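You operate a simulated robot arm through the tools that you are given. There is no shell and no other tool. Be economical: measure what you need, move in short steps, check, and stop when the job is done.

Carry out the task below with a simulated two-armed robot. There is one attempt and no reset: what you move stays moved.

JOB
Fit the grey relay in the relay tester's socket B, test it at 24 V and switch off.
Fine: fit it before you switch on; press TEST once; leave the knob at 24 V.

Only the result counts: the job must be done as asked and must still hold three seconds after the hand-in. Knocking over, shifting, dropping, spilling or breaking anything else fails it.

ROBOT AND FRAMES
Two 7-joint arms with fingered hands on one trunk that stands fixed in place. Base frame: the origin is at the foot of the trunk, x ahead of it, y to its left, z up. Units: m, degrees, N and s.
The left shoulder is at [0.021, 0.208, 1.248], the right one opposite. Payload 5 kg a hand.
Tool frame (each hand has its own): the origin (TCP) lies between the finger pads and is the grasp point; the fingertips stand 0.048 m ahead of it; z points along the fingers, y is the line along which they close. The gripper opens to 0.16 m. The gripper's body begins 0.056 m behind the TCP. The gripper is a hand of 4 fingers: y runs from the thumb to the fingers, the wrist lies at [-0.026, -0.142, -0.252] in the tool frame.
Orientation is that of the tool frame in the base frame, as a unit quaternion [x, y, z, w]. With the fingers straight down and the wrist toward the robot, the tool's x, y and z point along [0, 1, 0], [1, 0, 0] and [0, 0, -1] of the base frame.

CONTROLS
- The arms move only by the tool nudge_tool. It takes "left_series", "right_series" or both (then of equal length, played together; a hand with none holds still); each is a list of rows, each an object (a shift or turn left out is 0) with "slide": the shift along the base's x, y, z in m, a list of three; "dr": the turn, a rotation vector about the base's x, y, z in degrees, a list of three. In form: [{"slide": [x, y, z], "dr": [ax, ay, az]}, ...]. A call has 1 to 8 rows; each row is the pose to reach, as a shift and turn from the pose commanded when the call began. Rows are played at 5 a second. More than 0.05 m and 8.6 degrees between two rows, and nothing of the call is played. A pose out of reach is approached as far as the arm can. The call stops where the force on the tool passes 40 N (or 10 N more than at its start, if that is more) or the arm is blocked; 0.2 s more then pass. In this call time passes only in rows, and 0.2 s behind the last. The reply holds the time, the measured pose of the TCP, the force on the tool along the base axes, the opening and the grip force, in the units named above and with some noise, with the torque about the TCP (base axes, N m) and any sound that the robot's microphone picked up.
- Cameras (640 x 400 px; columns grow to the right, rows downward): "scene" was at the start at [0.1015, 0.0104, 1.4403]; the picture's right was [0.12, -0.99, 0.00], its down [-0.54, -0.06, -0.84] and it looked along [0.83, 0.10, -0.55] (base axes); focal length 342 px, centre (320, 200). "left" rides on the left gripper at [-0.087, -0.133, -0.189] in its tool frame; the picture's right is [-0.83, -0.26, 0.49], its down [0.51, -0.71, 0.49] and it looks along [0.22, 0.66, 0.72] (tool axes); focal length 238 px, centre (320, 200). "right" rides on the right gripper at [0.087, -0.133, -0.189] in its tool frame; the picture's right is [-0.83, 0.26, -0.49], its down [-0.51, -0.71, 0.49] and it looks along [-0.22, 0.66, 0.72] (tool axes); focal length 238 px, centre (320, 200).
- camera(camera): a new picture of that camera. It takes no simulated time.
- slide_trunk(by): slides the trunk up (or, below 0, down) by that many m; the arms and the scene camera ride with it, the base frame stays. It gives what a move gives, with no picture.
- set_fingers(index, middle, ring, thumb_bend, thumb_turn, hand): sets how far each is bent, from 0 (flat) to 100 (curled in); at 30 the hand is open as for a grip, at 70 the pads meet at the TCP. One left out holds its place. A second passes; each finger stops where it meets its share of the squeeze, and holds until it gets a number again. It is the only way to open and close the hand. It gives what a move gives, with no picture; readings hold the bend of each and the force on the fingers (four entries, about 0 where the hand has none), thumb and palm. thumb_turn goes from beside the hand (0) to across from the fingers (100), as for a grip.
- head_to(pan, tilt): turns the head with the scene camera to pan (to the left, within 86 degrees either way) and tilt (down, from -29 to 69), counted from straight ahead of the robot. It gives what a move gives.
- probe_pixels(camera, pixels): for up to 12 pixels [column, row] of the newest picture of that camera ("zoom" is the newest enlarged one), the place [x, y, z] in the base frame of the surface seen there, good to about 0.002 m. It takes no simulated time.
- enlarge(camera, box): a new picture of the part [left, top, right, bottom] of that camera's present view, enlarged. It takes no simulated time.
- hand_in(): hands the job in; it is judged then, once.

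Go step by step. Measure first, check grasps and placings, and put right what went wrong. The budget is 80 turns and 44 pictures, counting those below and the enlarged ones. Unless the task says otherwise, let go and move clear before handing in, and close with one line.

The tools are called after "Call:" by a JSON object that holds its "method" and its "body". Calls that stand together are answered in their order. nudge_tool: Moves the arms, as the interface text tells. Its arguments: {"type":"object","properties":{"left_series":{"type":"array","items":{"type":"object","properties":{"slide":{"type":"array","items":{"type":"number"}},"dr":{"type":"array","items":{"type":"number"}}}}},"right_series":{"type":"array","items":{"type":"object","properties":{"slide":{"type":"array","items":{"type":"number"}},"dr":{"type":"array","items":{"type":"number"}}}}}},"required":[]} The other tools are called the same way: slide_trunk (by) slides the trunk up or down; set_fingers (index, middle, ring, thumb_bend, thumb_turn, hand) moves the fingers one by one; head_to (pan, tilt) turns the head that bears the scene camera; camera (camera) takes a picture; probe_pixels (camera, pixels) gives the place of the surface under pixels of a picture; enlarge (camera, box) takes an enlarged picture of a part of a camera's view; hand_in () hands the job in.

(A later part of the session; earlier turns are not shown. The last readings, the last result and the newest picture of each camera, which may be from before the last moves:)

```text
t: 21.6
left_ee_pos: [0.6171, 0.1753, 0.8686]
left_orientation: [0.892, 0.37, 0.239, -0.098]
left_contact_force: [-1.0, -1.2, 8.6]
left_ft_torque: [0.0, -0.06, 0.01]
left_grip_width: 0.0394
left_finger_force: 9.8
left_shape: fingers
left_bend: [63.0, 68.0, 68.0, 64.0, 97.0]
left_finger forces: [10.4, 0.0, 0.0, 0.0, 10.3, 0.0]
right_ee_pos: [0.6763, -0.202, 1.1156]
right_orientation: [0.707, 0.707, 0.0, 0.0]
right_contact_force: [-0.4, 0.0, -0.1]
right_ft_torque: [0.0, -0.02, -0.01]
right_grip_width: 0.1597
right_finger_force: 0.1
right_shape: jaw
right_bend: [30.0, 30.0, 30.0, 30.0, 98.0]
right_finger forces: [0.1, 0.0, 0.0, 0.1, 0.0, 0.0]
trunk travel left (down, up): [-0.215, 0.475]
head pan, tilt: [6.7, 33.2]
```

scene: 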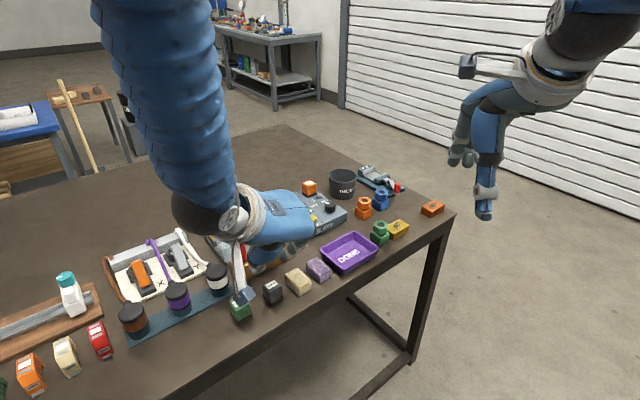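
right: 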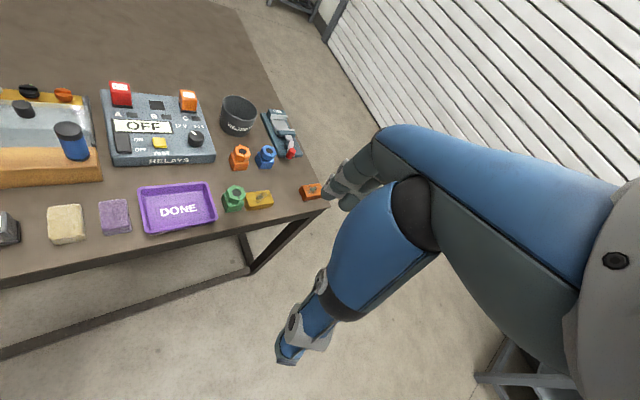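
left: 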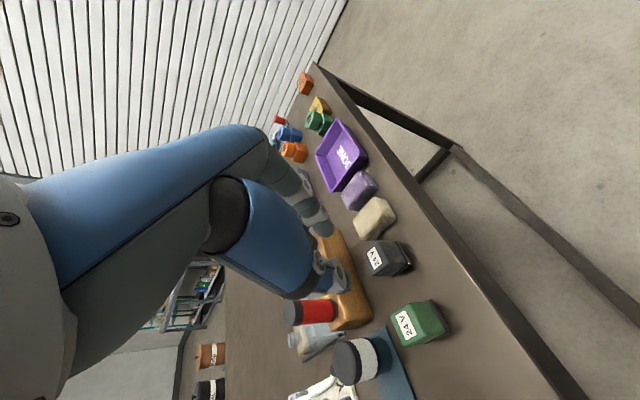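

It stands on the table with an 8.6 N load. I'll open, rise 16 mm and regrip.

Call:
{"method": "set_fingers", "body": {"hand": "left", "index": 60, "middle": 60, "ring": 60, "thumb_bend": 60}}

Call:
{"method": "nudge_tool", "body": {"left_series": [{"slide": [0, 0, 0.008]}, {"slide": [0, 0, 0.017]}, {"slide": [0, 0, 0.018]}, {"slide": [0, 0, 0.018]}]}}

Call:
{"method": "set_fingers", "body": {"hand": "left", "index": 70, "middle": 66, "ring": 66, "thumb_bend": 70}}

Call:
{"method": "enlarge", "body": {"camera": "left", "box": [270, 190, 400, 290]}}

```text
t: 22.6
left_ee_pos: [0.6169, 0.1759, 0.8683]
left_orientation: [0.892, 0.37, 0.239, -0.1]
left_contact_force: [-0.3, 0.3, 0.7]
left_ft_torque: [-0.02, -0.01, 0.04]
left_grip_width: 0.051
left_finger_force: 0.0
left_shape: fingers
left_bend: [60.0, 60.0, 60.0, 60.0, 97.0]
left_finger forces: [0.0, 0.1, 0.1, 0.1, 0.0, 0.0]
right_ee_pos: [0.6773, -0.2019, 1.1161]
right_orientation: [0.707, 0.707, 0.0, 0.0]
right_contact_force: [0.9, -1.0, 0.9]
right_ft_torque: [0.03, 0.0, 0.0]
right_grip_width: 0.1597
right_finger_force: 0.1
right_shape: jaw
right_bend: [30.0, 30.0, 30.0, 30.0, 98.0]
right_finger forces: [0.1, 0.0, 0.0, 0.0, 0.0, 0.0]
trunk travel left (down, up): [-0.215, 0.475]
head pan, tilt: [6.7, 33.2]
```

```text
t: 23.6
left_ee_pos: [0.6174, 0.1746, 0.8865]
left_orientation: [0.893, 0.37, 0.238, -0.099]
left_contact_force: [-0.7, 0.9, -0.2]
left_ft_torque: [-0.01, 0.04, -0.01]
left_grip_width: 0.0505
left_finger_force: 0.1
left_shape: fingers
left_bend: [60.0, 60.0, 60.0, 60.0, 97.0]
left_finger forces: [0.1, 0.1, 0.0, 0.0, 0.1, 0.0]
right_ee_pos: [0.6782, -0.2018, 1.1141]
right_orientation: [0.708, 0.707, 0.001, 0.0]
right_contact_force: [-0.2, -0.4, 0.6]
right_ft_torque: [0.0, 0.07, 0.02]
right_grip_width: 0.1596
right_finger_force: 0.0
right_shape: jaw
right_bend: [30.0, 30.0, 30.0, 30.0, 98.0]
right_finger forces: [0.1, 0.1, 0.0, 0.0, 0.1, 0.0]
trunk travel left (down, up): [-0.215, 0.475]
head pan, tilt: [6.7, 33.2]
```

```text
t: 24.6
left_ee_pos: [0.6168, 0.1749, 0.8866]
left_orientation: [0.893, 0.369, 0.239, -0.1]
left_contact_force: [-0.6, 0.6, 0.1]
left_ft_torque: [0.01, -0.04, -0.02]
left_grip_width: 0.0394
left_finger_force: 10.2
left_shape: fingers
left_bend: [63.0, 66.0, 66.0, 65.0, 97.0]
left_finger forces: [10.4, 0.0, 0.0, 0.0, 10.6, 0.0]
right_ee_pos: [0.6782, -0.2024, 1.1154]
right_orientation: [0.707, 0.707, -0.001, 0.0]
right_contact_force: [-0.7, -0.3, 0.2]
right_ft_torque: [-0.01, 0.02, -0.01]
right_grip_width: 0.1597
right_finger_force: 0.1
right_shape: jaw
right_bend: [30.0, 30.0, 30.0, 30.0, 98.0]
right_finger forces: [0.1, 0.0, 0.1, 0.0, 0.1, 0.0]
trunk travel left (down, up): [-0.215, 0.475]
head pan, tilt: [6.7, 33.2]
```

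```text
4.00 times, centred on (335, 240) of left
```

zoom: 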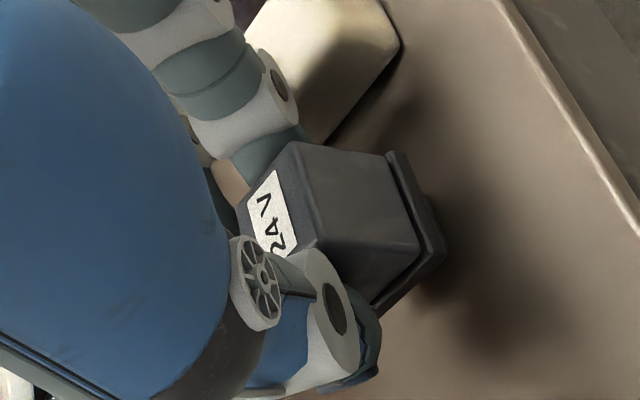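

Index and thumb now grip the upper part at about 10 N. I'll tuck middle and ring back to 68, lift, and carry it to the socket.

Call:
{"method": "set_fingers", "body": {"hand": "left", "middle": 68, "ring": 68}}

Call:
{"method": "nudge_tool", "body": {"left_series": [{"slide": [0, 0, 0.02]}, {"slide": [0, 0, 0.06]}, {"slide": [0, 0, 0.1]}, {"slide": [0, 0, 0.14]}, {"slide": [0, 0, 0.17]}, {"slide": [0.03, 0.002, 0.19]}, {"slide": [0.07, 0.004, 0.19]}, {"slide": [0.11, 0.007, 0.19]}]}}

Call:
{"method": "nudge_tool", "body": {"left_series": [{"slide": [0.045, 0.003, 0]}, {"slide": [0.09, 0.006, 0]}, {"slide": [0.135, 0.009, 0]}, {"slide": [0.18, 0.012, 0]}, {"slide": [0.225, 0.013, 0]}, {"slide": [0.252, 0.015, -0.03]}, {"slide": [0.252, 0.015, -0.07]}, {"slide": [0.252, 0.015, -0.1]}]}}

Call:
{"method": "enlarge", "body": {"camera": "right", "box": [100, 40, 210, 120]}}

```text
t: 25.6
left_ee_pos: [0.6173, 0.1742, 0.8857]
left_orientation: [0.892, 0.37, 0.239, -0.099]
left_contact_force: [-0.5, -0.1, 0.4]
left_ft_torque: [0.01, -0.01, -0.02]
left_grip_width: 0.0393
left_finger_force: 9.8
left_shape: fingers
left_bend: [63.0, 68.0, 68.0, 65.0, 97.0]
left_finger forces: [10.4, 0.0, 0.1, 0.0, 10.5, 0.0]
right_ee_pos: [0.6777, -0.2026, 1.1151]
right_orientation: [0.707, 0.707, -0.001, 0.0]
right_contact_force: [-0.5, 0.3, -0.1]
right_ft_torque: [0.02, -0.01, -0.03]
right_grip_width: 0.1594
right_finger_force: 0.1
right_shape: jaw
right_bend: [30.0, 30.0, 30.0, 30.0, 98.0]
right_finger forces: [0.0, 0.0, 0.0, 0.0, 0.0, 0.0]
trunk travel left (down, up): [-0.215, 0.475]
head pan, tilt: [6.7, 33.2]
```

```text
t: 27.4
left_ee_pos: [0.7277, 0.1842, 1.0744]
left_orientation: [0.892, 0.37, 0.238, -0.1]
left_contact_force: [0.1, 0.6, -1.8]
left_ft_torque: [-0.06, -0.02, -0.03]
left_grip_width: 0.0394
left_finger_force: 9.9
left_shape: fingers
left_bend: [63.0, 68.0, 68.0, 65.0, 97.0]
left_finger forces: [10.3, 0.0, 0.0, 0.1, 10.3, 0.0]
right_ee_pos: [0.6785, -0.2004, 1.1135]
right_orientation: [0.708, 0.707, 0.0, -0.001]
right_contact_force: [0.4, 0.1, -1.0]
right_ft_torque: [-0.07, 0.05, -0.01]
right_grip_width: 0.1595
right_finger_force: 0.0
right_shape: jaw
right_bend: [30.0, 30.0, 30.0, 30.0, 98.0]
right_finger forces: [0.0, 0.1, 0.1, 0.1, 0.1, 0.1]
trunk travel left (down, up): [-0.215, 0.475]
head pan, tilt: [6.7, 33.2]
```

```text
t: 29.2
left_ee_pos: [0.9787, 0.1988, 0.9753]
left_orientation: [0.893, 0.369, 0.238, -0.101]
left_contact_force: [0.7, -1.0, -0.6]
left_ft_torque: [-0.02, 0.11, 0.0]
left_grip_width: 0.0395
left_finger_force: 9.8
left_shape: fingers
left_bend: [63.0, 68.0, 68.0, 65.0, 97.0]
left_finger forces: [9.9, 0.0, 0.0, 0.0, 10.0, 0.0]
right_ee_pos: [0.6778, -0.2018, 1.1134]
right_orientation: [0.707, 0.707, 0.0, 0.0]
right_contact_force: [1.6, 1.0, -0.4]
right_ft_torque: [-0.02, 0.12, 0.01]
right_grip_width: 0.1597
right_finger_force: 0.1
right_shape: jaw
right_bend: [30.0, 30.0, 30.0, 30.0, 98.0]
right_finger forces: [0.0, 0.0, 0.0, 0.1, 0.0, 0.1]
trunk travel left (down, up): [-0.215, 0.475]
head pan, tilt: [6.7, 33.2]
```

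```text
5.00 times, centred on (155, 80) of right
```

zoom: 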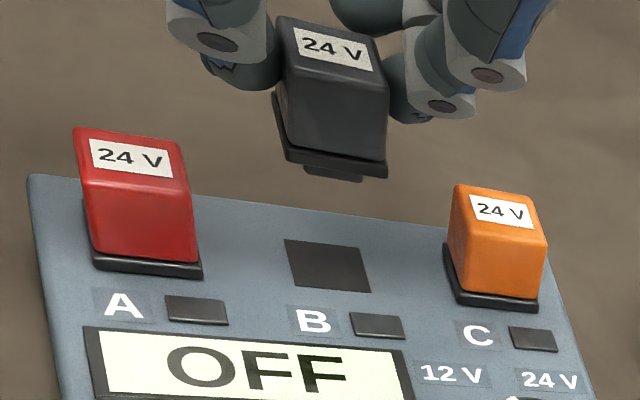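

The relay is held high on its body, level, and over the socket. I'll probe its base corners to fine-align before lowering.

Call:
{"method": "probe_pixels", "body": {"camera": "zoom", "pixels": [[286, 157], [335, 168], [385, 174], [274, 110], [286, 148], [386, 165], [335, 120], [308, 172], [360, 178], [336, 46]]}}

Call:
{"method": "nudge_tool", "body": {"left_series": [{"slide": [0, 0, -0.01]}, {"slide": [0, 0, -0.02]}, {"slide": [0, 0, -0.03]}, {"slide": [0, 0, -0.038]}, {"slide": [0, 0, -0.038]}]}}

Call:
{"method": "enlarge", "body": {"camera": "right", "box": [100, 40, 210, 120]}}

```text
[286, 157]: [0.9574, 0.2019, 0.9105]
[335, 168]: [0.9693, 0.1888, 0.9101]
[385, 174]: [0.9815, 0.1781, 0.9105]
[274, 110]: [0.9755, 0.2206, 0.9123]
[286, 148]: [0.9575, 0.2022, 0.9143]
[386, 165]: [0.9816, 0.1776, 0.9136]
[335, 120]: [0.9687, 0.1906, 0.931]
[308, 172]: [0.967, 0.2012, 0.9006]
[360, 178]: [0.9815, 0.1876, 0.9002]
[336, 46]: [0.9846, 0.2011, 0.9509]
```

```text
t: 30.4
left_ee_pos: [0.9784, 0.196, 0.9379]
left_orientation: [0.892, 0.37, 0.239, -0.099]
left_contact_force: [0.1, -0.5, -0.3]
left_ft_torque: [-0.02, -0.01, 0.03]
left_grip_width: 0.0393
left_finger_force: 10.0
left_shape: fingers
left_bend: [63.0, 68.0, 68.0, 65.0, 97.0]
left_finger forces: [9.9, 0.0, 0.0, 0.0, 9.9, 0.0]
right_ee_pos: [0.6771, -0.2021, 1.1153]
right_orientation: [0.707, 0.707, 0.0, 0.0]
right_contact_force: [0.0, -0.2, -0.5]
right_ft_torque: [0.0, 0.0, 0.03]
right_grip_width: 0.1593
right_finger_force: 0.0
right_shape: jaw
right_bend: [30.0, 30.0, 30.0, 30.0, 98.0]
right_finger forces: [0.0, 0.0, 0.0, 0.1, 0.0, 0.0]
trunk travel left (down, up): [-0.215, 0.475]
head pan, tilt: [6.7, 33.2]
```

```text
5.00 times, centred on (155, 80) of right
```

zoom: 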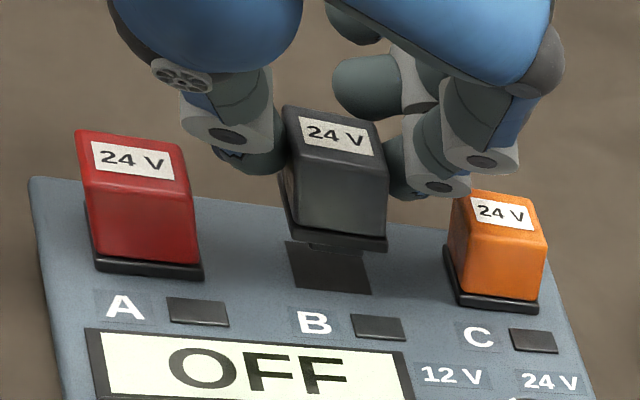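

Before lowering, the relay's centre measured (0.981, 0.2013) against the socket's (0.981, 0.2002). One last probe at this height.

Call:
{"method": "probe_pixels", "body": {"camera": "zoom", "pixels": [[291, 231], [340, 242], [386, 248], [286, 242], [370, 293], [293, 283], [336, 136], [310, 246], [361, 252], [362, 250]]}}

Call:
{"method": "nudge_tool", "body": {"left_series": [{"slide": [0, 0, -0.006]}, {"slide": [0, 0, -0.012]}, {"slide": [0, 0, -0.015]}, {"slide": [0, 0, -0.015]}]}}

```text
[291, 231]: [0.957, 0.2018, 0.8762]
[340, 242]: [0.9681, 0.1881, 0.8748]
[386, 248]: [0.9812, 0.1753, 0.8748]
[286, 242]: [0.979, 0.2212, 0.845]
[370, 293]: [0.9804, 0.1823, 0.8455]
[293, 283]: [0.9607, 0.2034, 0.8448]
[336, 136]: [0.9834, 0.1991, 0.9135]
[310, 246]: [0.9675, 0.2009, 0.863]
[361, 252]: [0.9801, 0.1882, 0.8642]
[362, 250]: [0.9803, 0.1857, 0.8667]
```

```text
t: 31.4
left_ee_pos: [0.9789, 0.1976, 0.9228]
left_orientation: [0.892, 0.37, 0.239, -0.1]
left_contact_force: [-0.3, 0.3, -1.9]
left_ft_torque: [0.01, 0.05, 0.04]
left_grip_width: 0.0392
left_finger_force: 9.4
left_shape: fingers
left_bend: [63.0, 68.0, 68.0, 65.0, 97.0]
left_finger forces: [9.8, 0.0, 0.0, 0.1, 10.0, 0.0]
right_ee_pos: [0.6772, -0.2018, 1.1151]
right_orientation: [0.707, 0.707, 0.0, 0.001]
right_contact_force: [0.1, -1.1, 0.8]
right_ft_torque: [0.01, 0.03, -0.02]
right_grip_width: 0.1597
right_finger_force: 0.1
right_shape: jaw
right_bend: [30.0, 30.0, 30.0, 30.0, 98.0]
right_finger forces: [0.0, 0.0, 0.0, 0.1, 0.1, 0.1]
trunk travel left (down, up): [-0.215, 0.475]
head pan, tilt: [6.7, 33.2]
```

No contact yet and the plug's bottom is at the socket mouth. I'll continue down in small steps.

Call:
{"method": "nudge_tool", "body": {"left_series": [{"slide": [0, 0, -0.003]}, {"slide": [0, 0, -0.006]}, {"slide": [0, 0, -0.006]}]}}

```text
t: 32.2
left_ee_pos: [0.9782, 0.1962, 0.9163]
left_orientation: [0.892, 0.37, 0.239, -0.1]
left_contact_force: [0.7, -0.4, -0.2]
left_ft_torque: [0.04, 0.01, -0.02]
left_grip_width: 0.0394
left_finger_force: 9.8
left_shape: fingers
left_bend: [63.0, 68.0, 68.0, 65.0, 97.0]
left_finger forces: [9.9, 0.0, 0.0, 0.0, 9.9, 0.0]
right_ee_pos: [0.6775, -0.2027, 1.1133]
right_orientation: [0.708, 0.706, 0.0, 0.001]
right_contact_force: [-0.1, 0.6, 0.2]
right_ft_torque: [-0.01, 0.01, 0.0]
right_grip_width: 0.1597
right_finger_force: 0.2
right_shape: jaw
right_bend: [30.0, 30.0, 30.0, 30.0, 98.0]
right_finger forces: [0.1, 0.0, 0.0, 0.0, 0.1, 0.0]
trunk travel left (down, up): [-0.215, 0.475]
head pan, tilt: [6.7, 33.2]
```

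The plug is about 6 mm into the socket with no resistance, so it's aligned. I'll go a few mm further.

Call:
{"method": "nudge_tool", "body": {"left_series": [{"slide": [0, 0, -0.002]}, {"slide": [0, 0, -0.004]}, {"slide": [0, 0, -0.004]}]}}

Call:
{"method": "enlarge", "body": {"camera": "right", "box": [100, 40, 210, 120]}}

```text
t: 33.0
left_ee_pos: [0.9787, 0.1962, 0.9123]
left_orientation: [0.892, 0.369, 0.239, -0.099]
left_contact_force: [0.4, 1.3, 0.9]
left_ft_torque: [0.0, -0.02, -0.01]
left_grip_width: 0.039
left_finger_force: 10.5
left_shape: fingers
left_bend: [63.0, 68.0, 68.0, 65.0, 97.0]
left_finger forces: [11.5, 0.1, 0.1, 0.1, 10.4, 0.1]
right_ee_pos: [0.6767, -0.2012, 1.1153]
right_orientation: [0.707, 0.707, 0.001, 0.0]
right_contact_force: [-0.3, -0.7, -0.2]
right_ft_torque: [-0.01, 0.0, 0.06]
right_grip_width: 0.1595
right_finger_force: 0.0
right_shape: jaw
right_bend: [30.0, 30.0, 30.0, 30.0, 98.0]
right_finger forces: [0.0, 0.0, 0.0, 0.0, 0.1, 0.1]
trunk travel left (down, up): [-0.215, 0.475]
head pan, tilt: [6.7, 33.2]
```

```text
5.00 times, centred on (155, 80) of right
```

zoom: 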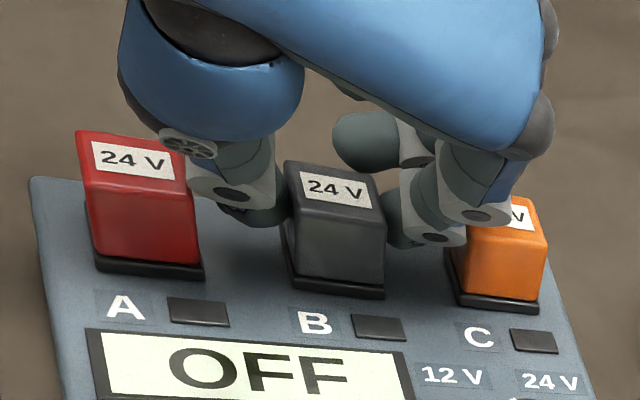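

The flange is down on the panel within about a millimetre and the orange relay hasn't moved. I'll open just slightly to release.

Call:
{"method": "set_fingers", "body": {"hand": "left", "index": 62, "thumb_bend": 63.5}}

Call:
{"method": "nudge_tool", "body": {"left_series": [{"slide": [0, 0, 0.004]}, {"slide": [0, 0, 0.012]}, {"slide": [0, 0, 0.03]}, {"slide": [0, 0, 0.06]}, {"slide": [0, 0, 0.08]}]}}

Call:
{"method": "enlarge", "body": {"camera": "right", "box": [100, 40, 210, 120]}}

```text
t: 34.0
left_ee_pos: [0.9787, 0.1959, 0.9131]
left_orientation: [0.892, 0.37, 0.239, -0.1]
left_contact_force: [-1.1, 1.1, 1.4]
left_ft_torque: [-0.03, -0.02, -0.01]
left_grip_width: 0.0426
left_finger_force: 2.1
left_shape: fingers
left_bend: [62.0, 68.0, 68.0, 62.0, 97.0]
left_finger forces: [3.0, 0.0, 0.0, 0.1, 1.2, 0.0]
right_ee_pos: [0.6774, -0.202, 1.115]
right_orientation: [0.707, 0.707, 0.0, 0.001]
right_contact_force: [0.6, 0.8, -0.2]
right_ft_torque: [0.03, -0.01, -0.04]
right_grip_width: 0.1597
right_finger_force: 0.0
right_shape: jaw
right_bend: [30.0, 30.0, 30.0, 30.0, 98.0]
right_finger forces: [0.1, 0.0, 0.0, 0.0, 0.0, 0.0]
trunk travel left (down, up): [-0.215, 0.475]
head pan, tilt: [6.7, 33.2]
```

```text
t: 35.2
left_ee_pos: [0.9783, 0.1968, 0.9936]
left_orientation: [0.892, 0.369, 0.24, -0.099]
left_contact_force: [-0.3, -0.2, -1.3]
left_ft_torque: [0.01, -0.04, 0.01]
left_grip_width: 0.0422
left_finger_force: 0.0
left_shape: fingers
left_bend: [62.0, 68.0, 68.0, 63.0, 97.0]
left_finger forces: [0.1, 0.1, 0.1, 0.0, 0.0, 0.1]
right_ee_pos: [0.678, -0.2022, 1.1143]
right_orientation: [0.707, 0.707, 0.0, 0.0]
right_contact_force: [0.5, 0.8, 1.0]
right_ft_torque: [0.02, 0.0, 0.01]
right_grip_width: 0.1597
right_finger_force: 0.1
right_shape: jaw
right_bend: [30.0, 30.0, 30.0, 30.0, 98.0]
right_finger forces: [0.0, 0.0, 0.0, 0.0, 0.0, 0.1]
trunk travel left (down, up): [-0.215, 0.475]
head pan, tilt: [6.7, 33.2]
```

```text
5.00 times, centred on (155, 80) of right
```

zoom: 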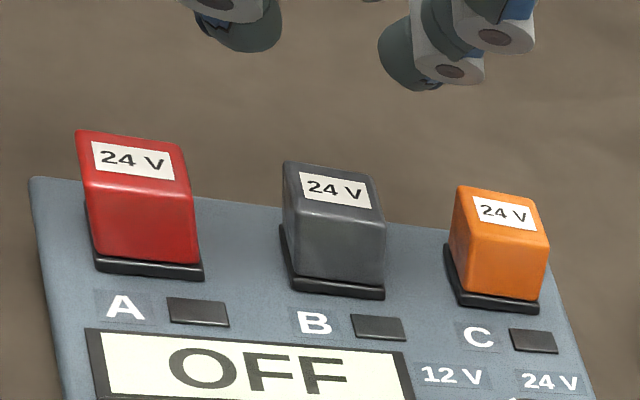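

The grey relay stands in socket B. I'll compare its top height with the neighbours to see whether it's fully seated.

Call:
{"method": "probe_pixels", "body": {"camera": "zoom", "pixels": [[335, 188], [310, 175], [370, 212], [130, 158], [110, 142], [500, 212], [290, 286], [383, 294], [95, 264], [200, 274], [465, 300], [340, 292]]}}

```text
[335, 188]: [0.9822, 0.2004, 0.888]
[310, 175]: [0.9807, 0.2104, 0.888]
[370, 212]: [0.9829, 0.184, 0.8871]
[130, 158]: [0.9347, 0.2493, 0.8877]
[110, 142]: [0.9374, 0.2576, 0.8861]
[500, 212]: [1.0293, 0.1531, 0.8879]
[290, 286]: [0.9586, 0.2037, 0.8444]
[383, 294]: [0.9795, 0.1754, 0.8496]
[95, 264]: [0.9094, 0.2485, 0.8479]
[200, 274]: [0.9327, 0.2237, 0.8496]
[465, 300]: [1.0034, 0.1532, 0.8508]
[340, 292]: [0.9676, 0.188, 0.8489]
```

Its top at 0.888 matches both neighbours, so it's fully seated. Next is the knob; one enlarged picture will cover it, the labels and the obstacles nearby.

Call:
{"method": "enlarge", "body": {"camera": "right", "box": [120, 90, 280, 190]}}

```text
4.00 times, centred on (200, 140) of right
```

zoom: 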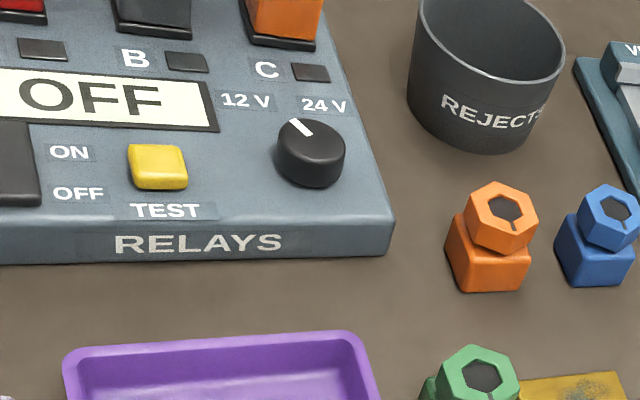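

Call:
{"method": "probe_pixels", "body": {"camera": "zoom", "pixels": [[292, 121], [309, 133], [312, 138], [281, 140], [343, 142], [315, 154], [322, 123], [246, 100], [324, 105], [413, 60], [470, 200], [500, 195]]}}

Call:
{"method": "probe_pixels", "body": {"camera": "zoom", "pixels": [[132, 150], [182, 150], [158, 163], [136, 182], [184, 182], [8, 130], [36, 130], [6, 195], [36, 195], [15, 165], [430, 130], [390, 222]]}}

```text
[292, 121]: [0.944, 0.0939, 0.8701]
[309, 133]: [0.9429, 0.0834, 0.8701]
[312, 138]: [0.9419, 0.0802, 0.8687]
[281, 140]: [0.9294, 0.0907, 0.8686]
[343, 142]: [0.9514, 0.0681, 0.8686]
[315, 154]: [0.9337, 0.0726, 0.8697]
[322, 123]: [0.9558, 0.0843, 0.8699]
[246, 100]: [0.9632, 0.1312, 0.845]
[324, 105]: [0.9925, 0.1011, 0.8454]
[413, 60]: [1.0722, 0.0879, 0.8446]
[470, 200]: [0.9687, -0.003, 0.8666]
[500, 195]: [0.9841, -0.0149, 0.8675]
```

```text
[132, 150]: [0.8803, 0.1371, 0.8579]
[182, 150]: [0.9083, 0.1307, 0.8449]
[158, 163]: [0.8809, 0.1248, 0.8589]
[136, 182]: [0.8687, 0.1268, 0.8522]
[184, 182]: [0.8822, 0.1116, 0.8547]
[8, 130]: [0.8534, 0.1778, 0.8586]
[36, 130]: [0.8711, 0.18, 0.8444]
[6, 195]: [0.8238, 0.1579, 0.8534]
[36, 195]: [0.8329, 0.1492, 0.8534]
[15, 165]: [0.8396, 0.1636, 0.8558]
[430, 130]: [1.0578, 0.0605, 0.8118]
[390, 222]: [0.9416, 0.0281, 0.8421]
```

The knob is centred at about (0.9405, 0.0795), radius 16 mm, top at 0.870. Its pointer is near 75°, with 12 V at 66° and 24 V at 23°, so it needs a clockwise turn of about 45–60°. I'll open a little and move above it.

Call:
{"method": "set_fingers", "body": {"hand": "left", "index": 59, "middle": 58, "ring": 60, "thumb_bend": 59}}

Call:
{"method": "nudge_tool", "body": {"left_series": [{"slide": [-0.012, -0.035, 0]}, {"slide": [-0.024, -0.07, 0]}, {"slide": [-0.036, -0.105, 0]}, {"slide": [-0.0443, -0.1238, -0.015]}, {"slide": [-0.0443, -0.1238, -0.045]}, {"slide": [-0.0443, -0.1238, -0.065]}, {"slide": [-0.0443, -0.1238, -0.065]}]}}

Call:
{"method": "enlarge", "body": {"camera": "right", "box": [120, 70, 280, 170]}}

```text
t: 36.2
left_ee_pos: [0.9785, 0.1977, 0.9925]
left_orientation: [0.892, 0.37, 0.239, -0.1]
left_contact_force: [0.2, 0.4, 0.5]
left_ft_torque: [0.0, 0.02, 0.03]
left_grip_width: 0.0549
left_finger_force: 0.1
left_shape: fingers
left_bend: [59.0, 57.0, 60.0, 59.0, 97.0]
left_finger forces: [0.1, 0.1, 0.1, 0.1, 0.0, 0.0]
right_ee_pos: [0.6782, -0.203, 1.1148]
right_orientation: [0.707, 0.707, 0.0, 0.0]
right_contact_force: [0.1, -0.3, -1.0]
right_ft_torque: [-0.02, 0.0, -0.04]
right_grip_width: 0.1594
right_finger_force: 0.1
right_shape: jaw
right_bend: [30.0, 30.0, 30.0, 30.0, 98.0]
right_finger forces: [0.0, 0.0, 0.1, 0.0, 0.0, 0.1]
trunk travel left (down, up): [-0.215, 0.475]
head pan, tilt: [6.7, 33.2]
```

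```text
t: 37.8
left_ee_pos: [0.9323, 0.0724, 0.9278]
left_orientation: [0.893, 0.369, 0.239, -0.1]
left_contact_force: [0.9, 0.5, 0.0]
left_ft_torque: [-0.02, -0.03, 0.01]
left_grip_width: 0.0551
left_finger_force: 0.1
left_shape: fingers
left_bend: [59.0, 57.0, 60.0, 59.0, 97.0]
left_finger forces: [0.0, 0.1, 0.0, 0.0, 0.0, 0.0]
right_ee_pos: [0.6779, -0.2003, 1.1148]
right_orientation: [0.707, 0.707, 0.0, -0.001]
right_contact_force: [-0.8, -0.1, 0.4]
right_ft_torque: [-0.02, -0.01, 0.01]
right_grip_width: 0.1597
right_finger_force: 0.1
right_shape: jaw
right_bend: [30.0, 30.0, 30.0, 30.0, 98.0]
right_finger forces: [0.1, 0.0, 0.0, 0.0, 0.1, 0.0]
trunk travel left (down, up): [-0.215, 0.475]
head pan, tilt: [6.7, 33.2]
```

```text
4.00 times, centred on (200, 120) of right
```

zoom: 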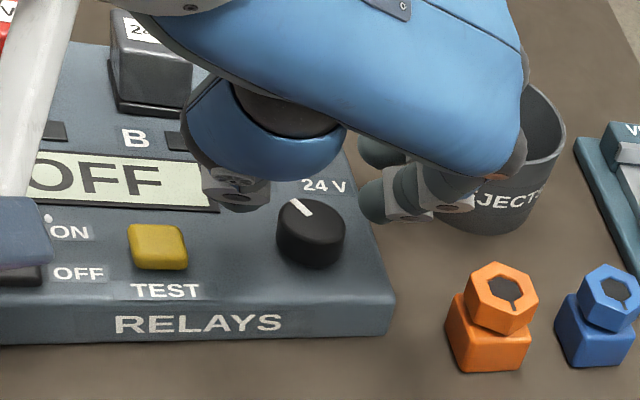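

The thumb (zoom 238,205) and index (375,215) straddle the knob at (312,232). I'll probe the tips and the finger–bin clearance.

Call:
{"method": "probe_pixels", "body": {"camera": "zoom", "pixels": [[240, 206], [262, 195], [225, 190], [368, 210], [372, 220], [395, 215], [440, 208], [470, 195], [500, 170], [515, 150], [380, 155], [460, 225]]}}

```text
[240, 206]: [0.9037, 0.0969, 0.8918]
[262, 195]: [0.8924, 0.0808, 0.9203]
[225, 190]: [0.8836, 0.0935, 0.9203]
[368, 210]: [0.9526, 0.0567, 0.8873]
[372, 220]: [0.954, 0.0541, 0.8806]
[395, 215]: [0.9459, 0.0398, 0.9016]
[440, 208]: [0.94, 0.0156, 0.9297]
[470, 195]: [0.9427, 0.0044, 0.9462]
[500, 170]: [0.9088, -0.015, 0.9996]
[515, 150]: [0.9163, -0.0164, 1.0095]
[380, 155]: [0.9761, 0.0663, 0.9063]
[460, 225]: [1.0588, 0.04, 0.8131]
```

The geometry is good. I'll descend 0.030 m, keeping the index tip about 5 mm above the panel, then close index and thumb on the knob.

Call:
{"method": "nudge_tool", "body": {"left_series": [{"slide": [0.001, 0.001, -0.01]}, {"slide": [0.001, 0.001, -0.02]}, {"slide": [0.001, 0.001, -0.03]}, {"slide": [0.001, 0.001, -0.03]}]}}

Call:
{"method": "set_fingers", "body": {"hand": "left", "index": 70, "thumb_bend": 70}}

```text
t: 38.8
left_ee_pos: [0.9353, 0.0709, 0.9008]
left_orientation: [0.893, 0.368, 0.24, -0.098]
left_contact_force: [-2.3, -2.6, 13.4]
left_ft_torque: [-0.41, -0.37, -0.1]
left_grip_width: 0.0538
left_finger_force: 7.3
left_shape: fingers
left_bend: [60.0, 57.0, 60.0, 59.0, 97.0]
left_finger forces: [13.1, 0.0, 0.0, 0.0, 0.0, 0.0]
right_ee_pos: [0.6761, -0.2022, 1.1158]
right_orientation: [0.707, 0.707, -0.001, 0.0]
right_contact_force: [0.1, -0.1, -0.4]
right_ft_torque: [-0.02, 0.02, 0.01]
right_grip_width: 0.1597
right_finger_force: 0.1
right_shape: jaw
right_bend: [30.0, 30.0, 30.0, 30.0, 98.0]
right_finger forces: [0.0, 0.0, 0.1, 0.0, 0.0, 0.0]
trunk travel left (down, up): [-0.215, 0.475]
head pan, tilt: [6.7, 33.2]
```

```text
t: 39.8
left_ee_pos: [0.9348, 0.0725, 0.9002]
left_orientation: [0.892, 0.371, 0.24, -0.098]
left_contact_force: [2.4, -2.3, 16.3]
left_ft_torque: [-0.38, -0.6, -0.14]
left_grip_width: 0.0389
left_finger_force: 17.8
left_shape: fingers
left_bend: [63.0, 57.0, 60.0, 65.0, 97.0]
left_finger forces: [26.3, 0.0, 0.1, 0.0, 10.1, 0.0]
right_ee_pos: [0.675, -0.203, 1.1156]
right_orientation: [0.708, 0.707, 0.0, 0.0]
right_contact_force: [0.2, -1.6, 0.3]
right_ft_torque: [0.0, -0.02, 0.01]
right_grip_width: 0.1594
right_finger_force: 0.1
right_shape: jaw
right_bend: [30.0, 30.0, 30.0, 30.0, 98.0]
right_finger forces: [0.0, 0.0, 0.0, 0.1, 0.0, 0.0]
trunk travel left (down, up): [-0.215, 0.475]
head pan, tilt: [6.7, 33.2]
```

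The index tip is pressing on the panel (16 N). I'll rise 4 mm to unload it and check the grip.

Call:
{"method": "nudge_tool", "body": {"left_series": [{"slide": [0, 0, 0.003]}, {"slide": [0, 0, 0.006]}, {"slide": [0, 0, 0.006]}]}}

Call:
{"method": "enlarge", "body": {"camera": "right", "box": [120, 70, 280, 170]}}

```text
t: 40.6
left_ee_pos: [0.9345, 0.0735, 0.9019]
left_orientation: [0.893, 0.371, 0.237, -0.1]
left_contact_force: [3.1, -2.6, -2.6]
left_ft_torque: [-0.27, -0.23, -0.08]
left_grip_width: 0.0389
left_finger_force: 11.2
left_shape: fingers
left_bend: [63.0, 57.0, 60.0, 65.0, 97.0]
left_finger forces: [13.7, 0.0, 0.0, 0.0, 7.9, 0.0]
right_ee_pos: [0.6777, -0.2034, 1.1141]
right_orientation: [0.707, 0.707, -0.001, 0.0]
right_contact_force: [0.8, -0.6, 0.1]
right_ft_torque: [0.01, -0.01, 0.01]
right_grip_width: 0.1597
right_finger_force: 0.0
right_shape: jaw
right_bend: [30.0, 30.0, 30.0, 30.0, 98.0]
right_finger forces: [0.1, 0.0, 0.0, 0.0, 0.1, 0.1]
trunk travel left (down, up): [-0.215, 0.475]
head pan, tilt: [6.7, 33.2]
```

```text
4.00 times, centred on (200, 120) of right
```

zoom: 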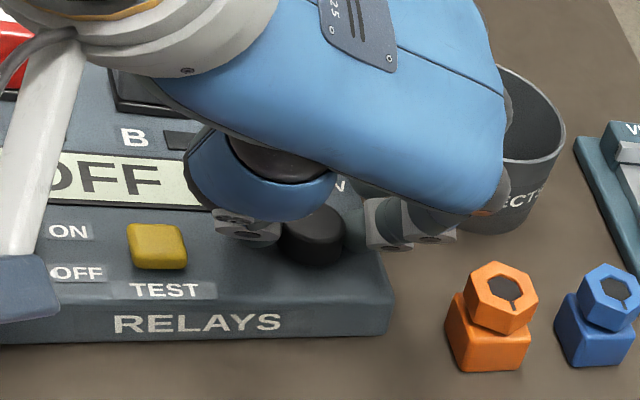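

Index and thumb hold the knob with a small net force. I'll turn the hand clockwise 52.5° about the knob's axis.

Call:
{"method": "nudge_tool", "body": {"left_series": [{"slide": [-0.0007, 0.0008, 0], "dr": [0, 0, -7.5]}, {"slide": [-0.0014, 0.0017, 0], "dr": [0, 0, -15]}, {"slide": [-0.0019, 0.0027, 0], "dr": [0, 0, -22.5]}, {"slide": [-0.0022, 0.0038, 0], "dr": [0, 0, -30]}, {"slide": [-0.0024, 0.0049, 0], "dr": [0, 0, -37.5]}, {"slide": [-0.0025, 0.006, 0], "dr": [0, 0, -45]}, {"slide": [-0.0024, 0.0071, 0], "dr": [0, 0, -52.5]}]}}

Call:
{"method": "enlarge", "body": {"camera": "right", "box": [120, 70, 280, 170]}}

```text
t: 42.2
left_ee_pos: [0.9318, 0.0816, 0.9026]
left_orientation: [0.964, -0.064, 0.258, 0.017]
left_contact_force: [1.3, -1.9, -8.3]
left_ft_torque: [-0.06, -0.02, -0.04]
left_grip_width: 0.0384
left_finger_force: 9.0
left_shape: fingers
left_bend: [63.0, 57.0, 60.0, 65.0, 97.0]
left_finger forces: [10.0, 0.0, 0.0, 0.1, 8.8, 0.0]
right_ee_pos: [0.6784, -0.2014, 1.1145]
right_orientation: [0.707, 0.707, 0.0, 0.0]
right_contact_force: [0.1, 1.2, -0.2]
right_ft_torque: [0.01, 0.02, -0.05]
right_grip_width: 0.1597
right_finger_force: 0.0
right_shape: jaw
right_bend: [30.0, 30.0, 30.0, 30.0, 98.0]
right_finger forces: [0.1, 0.0, 0.1, 0.1, 0.0, 0.0]
trunk travel left (down, up): [-0.215, 0.475]
head pan, tilt: [6.7, 33.2]
```

```text
4.00 times, centred on (200, 120) of right
```

zoom: 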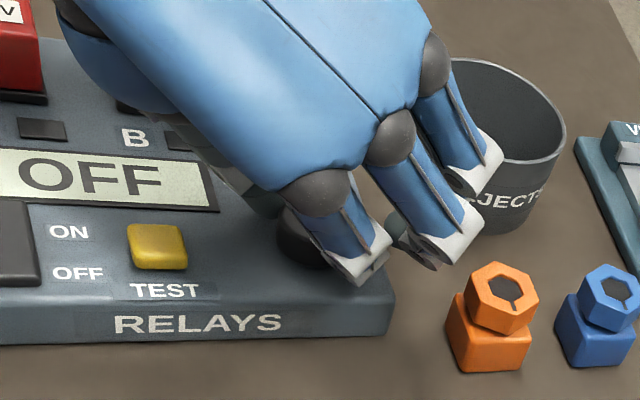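

The turn went freely with almost no torque. I'll let go, rise, and read the pointer.

Call:
{"method": "set_fingers", "body": {"hand": "left", "index": 59, "thumb_bend": 59}}

Call:
{"method": "nudge_tool", "body": {"left_series": [{"slide": [0, 0, 0.02]}, {"slide": [0, 0, 0.06]}, {"slide": [-0.02, 0, 0.1]}, {"slide": [-0.06, 0.0, 0.1]}, {"slide": [-0.1, 0.0, 0.1]}, {"slide": [-0.14, 0.0, 0.1]}]}}

Call:
{"method": "enlarge", "body": {"camera": "right", "box": [80, 70, 240, 170]}}

```text
t: 43.2
left_ee_pos: [0.9318, 0.081, 0.9037]
left_orientation: [0.964, -0.063, 0.258, 0.016]
left_contact_force: [1.3, -0.6, -0.5]
left_ft_torque: [-0.01, 0.0, 0.03]
left_grip_width: 0.0548
left_finger_force: 0.0
left_shape: fingers
left_bend: [59.0, 57.0, 60.0, 59.0, 97.0]
left_finger forces: [0.0, 0.0, 0.1, 0.1, 0.0, 0.0]
right_ee_pos: [0.6779, -0.201, 1.115]
right_orientation: [0.708, 0.707, 0.0, 0.001]
right_contact_force: [-0.7, 0.3, -0.1]
right_ft_torque: [0.03, 0.0, 0.03]
right_grip_width: 0.1593
right_finger_force: 0.0
right_shape: jaw
right_bend: [30.0, 30.0, 30.0, 30.0, 98.0]
right_finger forces: [0.0, 0.1, 0.0, 0.1, 0.1, 0.0]
trunk travel left (down, up): [-0.215, 0.475]
head pan, tilt: [6.7, 33.2]
```

```text
t: 44.6
left_ee_pos: [0.7938, 0.0837, 1.0042]
left_orientation: [0.964, -0.063, 0.259, 0.017]
left_contact_force: [-0.3, -0.4, 1.4]
left_ft_torque: [-0.02, -0.01, -0.02]
left_grip_width: 0.0548
left_finger_force: 0.1
left_shape: fingers
left_bend: [59.0, 57.0, 60.0, 59.0, 97.0]
left_finger forces: [0.0, 0.1, 0.0, 0.1, 0.1, 0.0]
right_ee_pos: [0.6769, -0.2013, 1.1156]
right_orientation: [0.707, 0.707, 0.0, 0.0]
right_contact_force: [-0.6, -0.8, 0.3]
right_ft_torque: [-0.03, -0.02, 0.0]
right_grip_width: 0.1594
right_finger_force: 0.0
right_shape: jaw
right_bend: [30.0, 30.0, 30.0, 30.0, 98.0]
right_finger forces: [0.0, 0.0, 0.0, 0.0, 0.0, 0.0]
trunk travel left (down, up): [-0.215, 0.475]
head pan, tilt: [6.7, 33.2]
```

```text
4.00 times, centred on (160, 120) of right
```

zoom: 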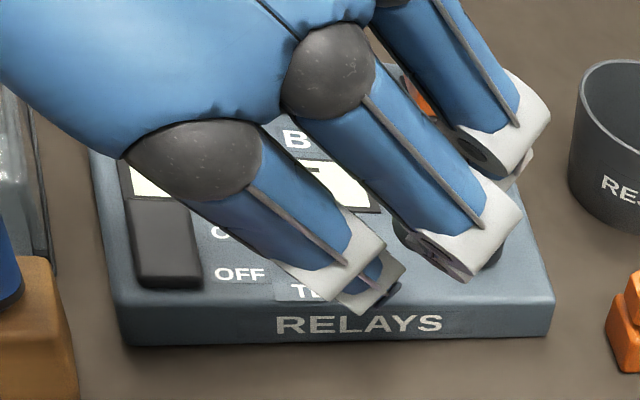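

The hand hides the knob. I'll shape a pointing index for the buttons, since it stays well clear of the blue cylinder, take out the tilt, and move aside so I can read the pointer.

Call:
{"method": "nudge_tool", "body": {"left_series": [{"slide": [-0.02, 0.02, 0.02], "dr": [0.98, 7.435, 0]}, {"slide": [-0.04, 0.05, 0.04], "dr": [1.96, 14.87, 0]}, {"slide": [-0.06, 0.08, 0.06], "dr": [2.94, 22.3, 0]}, {"slide": [-0.08, 0.11, 0.08], "dr": [3.92, 29.74, 0]}]}}

Call:
{"method": "nudge_tool", "body": {"left_series": [{"slide": [0, 0.02, 0.0], "dr": [0, 0, 7.5]}, {"slide": [0, 0.04, 0.0], "dr": [0, 0, 15]}, {"slide": [0, 0.06, 0.0], "dr": [0, 0, 22.5]}, {"slide": [0, 0.08, 0.0], "dr": [0, 0, 30]}, {"slide": [0, 0.1, 0.0], "dr": [0, 0, 37.5]}]}}

Call:
{"method": "set_fingers", "body": {"hand": "left", "index": 0, "middle": 100, "ring": 100, "thumb_bend": 60}}

Call:
{"method": "camera", "body": {"camera": "scene"}}

```text
t: 45.6
left_ee_pos: [0.7128, 0.1935, 1.0833]
left_orientation: [0.998, -0.066, -0.002, 0.0]
left_contact_force: [1.0, 0.0, 0.5]
left_ft_torque: [-0.02, -0.04, 0.02]
left_grip_width: 0.0554
left_finger_force: 0.0
left_shape: fingers
left_bend: [59.0, 57.0, 60.0, 59.0, 97.0]
left_finger forces: [0.0, 0.0, 0.0, 0.1, 0.0, 0.0]
right_ee_pos: [0.6771, -0.201, 1.1151]
right_orientation: [0.707, 0.707, 0.001, 0.0]
right_contact_force: [-0.2, -0.5, 0.0]
right_ft_torque: [-0.04, -0.01, 0.03]
right_grip_width: 0.1597
right_finger_force: 0.1
right_shape: jaw
right_bend: [30.0, 30.0, 30.0, 30.0, 98.0]
right_finger forces: [0.1, 0.0, 0.1, 0.0, 0.1, 0.1]
trunk travel left (down, up): [-0.215, 0.475]
head pan, tilt: [6.7, 33.2]
```

```text
t: 46.8
left_ee_pos: [0.7133, 0.2911, 1.0836]
left_orientation: [0.966, 0.259, 0.0, 0.0]
left_contact_force: [0.3, 0.3, 0.7]
left_ft_torque: [-0.01, -0.03, -0.01]
left_grip_width: 0.0548
left_finger_force: 0.1
left_shape: fingers
left_bend: [59.0, 57.0, 60.0, 59.0, 97.0]
left_finger forces: [0.0, 0.0, 0.0, 0.1, 0.0, 0.0]
right_ee_pos: [0.6758, -0.2025, 1.117]
right_orientation: [0.708, 0.706, 0.0, 0.0]
right_contact_force: [-0.5, -0.6, 0.1]
right_ft_torque: [-0.03, -0.08, -0.01]
right_grip_width: 0.1596
right_finger_force: 0.1
right_shape: jaw
right_bend: [30.0, 30.0, 30.0, 30.0, 98.0]
right_finger forces: [0.1, 0.0, 0.0, 0.0, 0.0, 0.0]
trunk travel left (down, up): [-0.215, 0.475]
head pan, tilt: [6.7, 33.2]
```

```text
t: 47.8
left_ee_pos: [0.7131, 0.2929, 1.0841]
left_orientation: [0.966, 0.26, 0.0, 0.0]
left_contact_force: [0.6, 0.4, 0.3]
left_ft_torque: [0.05, 0.01, 0.03]
left_grip_width: 0.1798
left_finger_force: 0.1
left_shape: fingers
left_bend: [0.0, 100.0, 100.0, 60.0, 97.0]
left_finger forces: [0.0, 0.0, 0.0, 0.1, 0.0, 0.0]
right_ee_pos: [0.6769, -0.2014, 1.1151]
right_orientation: [0.707, 0.707, 0.0, 0.0]
right_contact_force: [0.5, 0.4, 0.5]
right_ft_torque: [0.0, 0.01, -0.04]
right_grip_width: 0.1595
right_finger_force: 0.0
right_shape: jaw
right_bend: [30.0, 30.0, 30.0, 30.0, 98.0]
right_finger forces: [0.0, 0.1, 0.1, 0.0, 0.0, 0.1]
trunk travel left (down, up): [-0.215, 0.475]
head pan, tilt: [6.7, 33.2]
```

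```text
10 pictures are left
```

scene: 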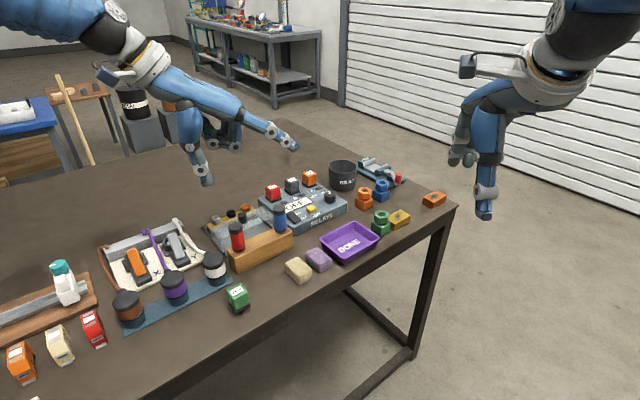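

The index now points out to (295,148), while the thumb hangs at (207,183). I'll probe both and enlarge the tester to read the knob.

Call:
{"method": "probe_pixels", "body": {"camera": "scene", "pixels": [[296, 148], [292, 144], [284, 138], [265, 122], [240, 112], [208, 183], [205, 160], [228, 146], [215, 140], [277, 208], [278, 228], [236, 228]]}}

Call:
{"method": "enlarge", "body": {"camera": "scene", "box": [255, 165, 355, 235]}}

```text
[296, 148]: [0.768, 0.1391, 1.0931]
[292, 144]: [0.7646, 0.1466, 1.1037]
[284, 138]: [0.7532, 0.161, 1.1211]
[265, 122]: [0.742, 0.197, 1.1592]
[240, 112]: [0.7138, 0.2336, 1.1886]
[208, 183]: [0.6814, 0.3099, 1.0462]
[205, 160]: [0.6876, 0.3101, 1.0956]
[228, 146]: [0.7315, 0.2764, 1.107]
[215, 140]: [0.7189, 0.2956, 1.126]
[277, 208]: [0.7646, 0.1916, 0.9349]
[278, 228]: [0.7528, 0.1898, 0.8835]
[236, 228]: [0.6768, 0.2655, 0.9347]
```

```text
5.71 times, centred on (305, 200) of scene
```

zoom: 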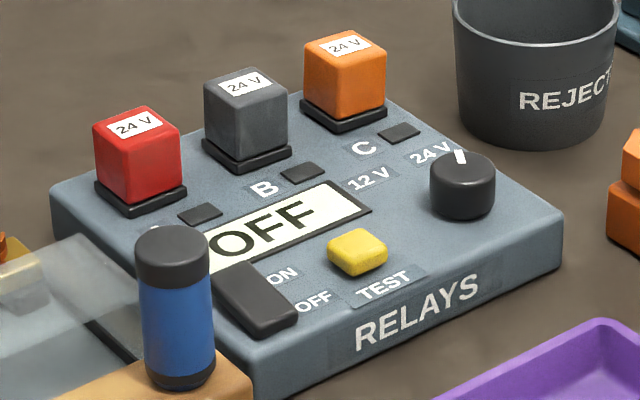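

The pointer has moved but appears short of "24 V". I'll measure its angle.

Call:
{"method": "probe_pixels", "body": {"camera": "zoom", "pixels": [[456, 150], [462, 163], [464, 152], [460, 157], [462, 170], [432, 175], [494, 177], [463, 193], [429, 152], [368, 178], [247, 262], [290, 325]]}}

```text
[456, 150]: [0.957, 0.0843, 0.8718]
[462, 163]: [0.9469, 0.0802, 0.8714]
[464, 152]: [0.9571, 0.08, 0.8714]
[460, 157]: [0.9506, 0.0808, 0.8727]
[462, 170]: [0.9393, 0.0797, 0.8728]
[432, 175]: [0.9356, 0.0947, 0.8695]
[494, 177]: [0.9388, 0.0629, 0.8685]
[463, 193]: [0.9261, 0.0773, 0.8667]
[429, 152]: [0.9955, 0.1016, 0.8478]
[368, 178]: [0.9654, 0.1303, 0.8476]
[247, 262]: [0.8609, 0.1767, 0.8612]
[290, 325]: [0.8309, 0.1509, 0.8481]
```

The pointer now lies at about 12°, mirror-symmetric to its start (about 76°) around the tester's axis, so it's on 24 V. I'll pitch the hand 37.5° nose-down so the index points almost straight down and the thumb rises, and move toward the ON end at (0.851, 0.179).

Call:
{"method": "nudge_tool", "body": {"left_series": [{"slide": [0.02, 0, 0.0], "dr": [6.495, 3.75, 0]}, {"slide": [0.04, 0.0, 0.0], "dr": [12.99, 7.5, 0]}, {"slide": [0.06, 0.005, 0.0], "dr": [19.486, 11.25, 0]}, {"slide": [0.08, 0.01, 0.0], "dr": [25.98, 15, 0]}, {"slide": [0.097, 0.014, 0.0], "dr": [32.476, 18.75, 0]}, {"slide": [0.097, 0.014, -0.03], "dr": [32.476, 18.75, 0]}, {"slide": [0.097, 0.014, -0.05], "dr": [32.476, 18.75, 0]}, {"slide": [0.097, 0.014, -0.05], "dr": [32.476, 18.75, 0]}]}}

Call:
{"method": "enlarge", "body": {"camera": "scene", "box": [200, 90, 360, 250]}}

```text
t: 49.6
left_ee_pos: [0.8098, 0.3054, 1.0339]
left_orientation: [0.915, 0.245, -0.083, -0.311]
left_contact_force: [-0.7, -0.3, 0.1]
left_ft_torque: [-0.02, -0.05, -0.01]
left_grip_width: 0.1797
left_finger_force: 0.1
left_shape: fingers
left_bend: [0.0, 100.0, 100.0, 60.0, 97.0]
left_finger forces: [0.0, 0.0, 0.0, 0.1, 0.0, 0.0]
right_ee_pos: [0.6756, -0.2018, 1.1157]
right_orientation: [0.707, 0.707, 0.0, 0.001]
right_contact_force: [-0.5, -0.6, 0.8]
right_ft_torque: [0.01, -0.02, -0.05]
right_grip_width: 0.1598
right_finger_force: 0.1
right_shape: jaw
right_bend: [30.0, 30.0, 30.0, 30.0, 98.0]
right_finger forces: [0.0, 0.0, 0.0, 0.0, 0.0, 0.0]
trunk travel left (down, up): [-0.215, 0.475]
head pan, tilt: [6.7, 33.2]
```

```text
2.50 times, centred on (280, 170) of scene
```

zoom: 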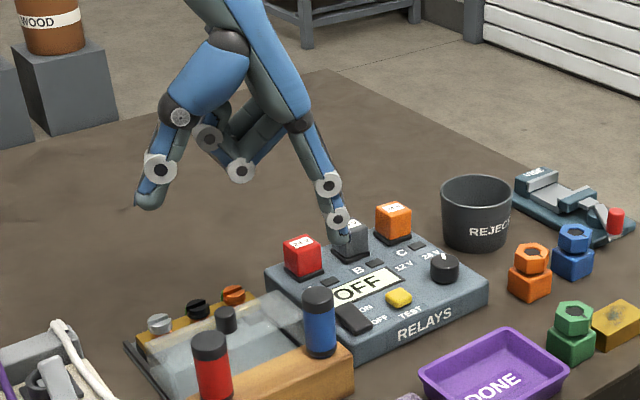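

The pointing finger is clear of everything. I'll probe its tip near zoom (340,235).

Call:
{"method": "probe_pixels", "body": {"camera": "zoom", "pixels": [[340, 236], [336, 230], [345, 236], [340, 241], [337, 218], [330, 225], [345, 228], [148, 205], [240, 178]]}}

```text
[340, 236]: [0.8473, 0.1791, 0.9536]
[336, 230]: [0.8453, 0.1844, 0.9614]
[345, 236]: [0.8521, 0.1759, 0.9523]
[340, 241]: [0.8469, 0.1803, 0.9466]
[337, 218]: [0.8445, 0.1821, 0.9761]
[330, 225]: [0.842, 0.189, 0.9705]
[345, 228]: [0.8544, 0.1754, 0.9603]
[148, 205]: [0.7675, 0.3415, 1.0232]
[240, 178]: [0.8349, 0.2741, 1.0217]
```

The tip is at about (0.853, 0.178, 0.943), right over the ON end. I'll descend to just above it, then press in small steps.

Call:
{"method": "nudge_tool", "body": {"left_series": [{"slide": [-0.002, -0.001, -0.03]}, {"slide": [-0.002, -0.001, -0.06]}, {"slide": [-0.002, -0.001, -0.075]}, {"slide": [-0.002, -0.001, -0.079]}, {"slide": [-0.002, -0.001, -0.082]}]}}

```text
t: 50.8
left_ee_pos: [0.8075, 0.3035, 0.9531]
left_orientation: [0.915, 0.245, -0.083, -0.311]
left_contact_force: [-0.2, 1.3, 4.8]
left_ft_torque: [-0.51, -0.19, -0.03]
left_grip_width: 0.1797
left_finger_force: 2.5
left_shape: fingers
left_bend: [0.0, 100.0, 100.0, 60.0, 97.0]
left_finger forces: [4.9, 0.1, 0.1, 0.0, 0.0, 0.0]
right_ee_pos: [0.677, -0.2024, 1.1158]
right_orientation: [0.708, 0.707, 0.0, 0.0]
right_contact_force: [0.3, -0.8, 0.0]
right_ft_torque: [0.01, -0.01, 0.03]
right_grip_width: 0.1597
right_finger_force: 0.0
right_shape: jaw
right_bend: [30.0, 30.0, 30.0, 30.0, 98.0]
right_finger forces: [0.1, 0.0, 0.0, 0.0, 0.0, 0.0]
trunk travel left (down, up): [-0.215, 0.475]
head pan, tilt: [6.7, 33.2]
```

The index touches the rocker with about 5 N at TCP z 0.953. I'll press on by small steps until it tips over.

Call:
{"method": "nudge_tool", "body": {"left_series": [{"slide": [0, 0, -0.003]}, {"slide": [0, 0, -0.006]}, {"slide": [0, 0, -0.009]}, {"slide": [0, 0, -0.009]}]}}

```text
t: 51.6
left_ee_pos: [0.8127, 0.3057, 0.9513]
left_orientation: [0.915, 0.248, -0.079, -0.309]
left_contact_force: [-3.3, 4.7, 16.5]
left_ft_torque: [-1.99, -0.23, -0.35]
left_grip_width: 0.1795
left_finger_force: 8.9
left_shape: fingers
left_bend: [0.0, 100.0, 100.0, 60.0, 97.0]
left_finger forces: [17.6, 0.0, 0.1, 0.0, 0.0, 0.0]
right_ee_pos: [0.6777, -0.2018, 1.1154]
right_orientation: [0.708, 0.706, -0.001, 0.0]
right_contact_force: [1.6, -0.3, -0.9]
right_ft_torque: [0.03, 0.11, 0.03]
right_grip_width: 0.1597
right_finger_force: 0.1
right_shape: jaw
right_bend: [30.0, 30.0, 30.0, 30.0, 98.0]
right_finger forces: [0.1, 0.1, 0.0, 0.0, 0.1, 0.1]
trunk travel left (down, up): [-0.215, 0.475]
head pan, tilt: [6.7, 33.2]
stopped in row 3 (left hand): the force on the tool passed its limit at 43 N (the readings are from after the stop); the commanded pose is now the measured one
```

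The force reached its limit with the finger only 2 mm lower. I'll look at the rocker and display.

Call:
{"method": "enlarge", "body": {"camera": "scene", "box": [260, 170, 340, 230]}}

```text
6.67 times, centred on (300, 200) of scene
```

zoom: 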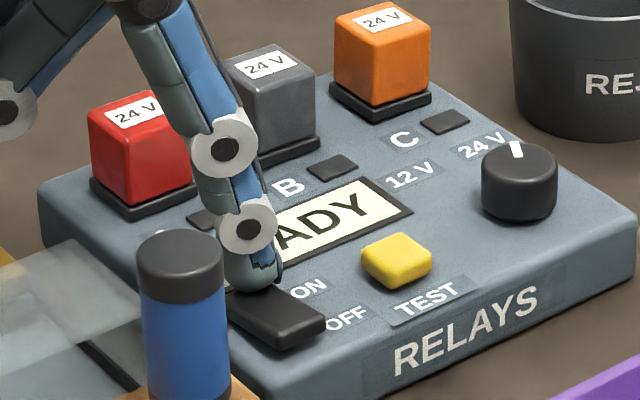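

The display reads READY, so it's on. I'll lift, move over the TEST button at (0.881, 0.125), and hover just above it.

Call:
{"method": "nudge_tool", "body": {"left_series": [{"slide": [0, 0, 0.02]}, {"slide": [0, 0, 0.035]}, {"slide": [0.012, -0.027, 0.035]}, {"slide": [0.0255, -0.0537, 0.035]}, {"slide": [0.0255, -0.0537, 0.02]}, {"slide": [0.0255, -0.0537, 0.014]}, {"slide": [0.0255, -0.0537, 0.014]}]}}

Call:
{"method": "enlarge", "body": {"camera": "scene", "box": [260, 170, 340, 230]}}

```text
t: 53.2
left_ee_pos: [0.8359, 0.2514, 0.9631]
left_orientation: [0.915, 0.246, -0.081, -0.31]
left_contact_force: [-0.4, -0.4, -0.7]
left_ft_torque: [-0.05, -0.02, 0.02]
left_grip_width: 0.1798
left_finger_force: 0.0
left_shape: fingers
left_bend: [0.0, 100.0, 100.0, 60.0, 97.0]
left_finger forces: [0.0, 0.1, 0.1, 0.0, 0.1, 0.0]
right_ee_pos: [0.6772, -0.2019, 1.115]
right_orientation: [0.707, 0.707, 0.0, 0.0]
right_contact_force: [-0.8, 0.7, 0.0]
right_ft_torque: [-0.03, 0.01, 0.0]
right_grip_width: 0.1596
right_finger_force: 0.0
right_shape: jaw
right_bend: [30.0, 30.0, 30.0, 30.0, 98.0]
right_finger forces: [0.0, 0.0, 0.0, 0.1, 0.0, 0.1]
trunk travel left (down, up): [-0.215, 0.475]
head pan, tilt: [6.7, 33.2]
```

```text
6.67 times, centred on (300, 200) of scene
```

zoom: 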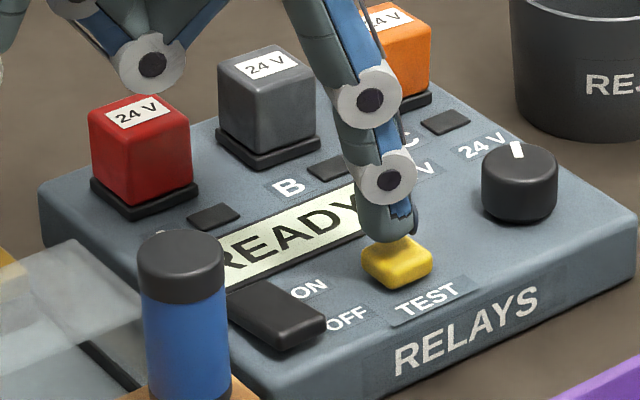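

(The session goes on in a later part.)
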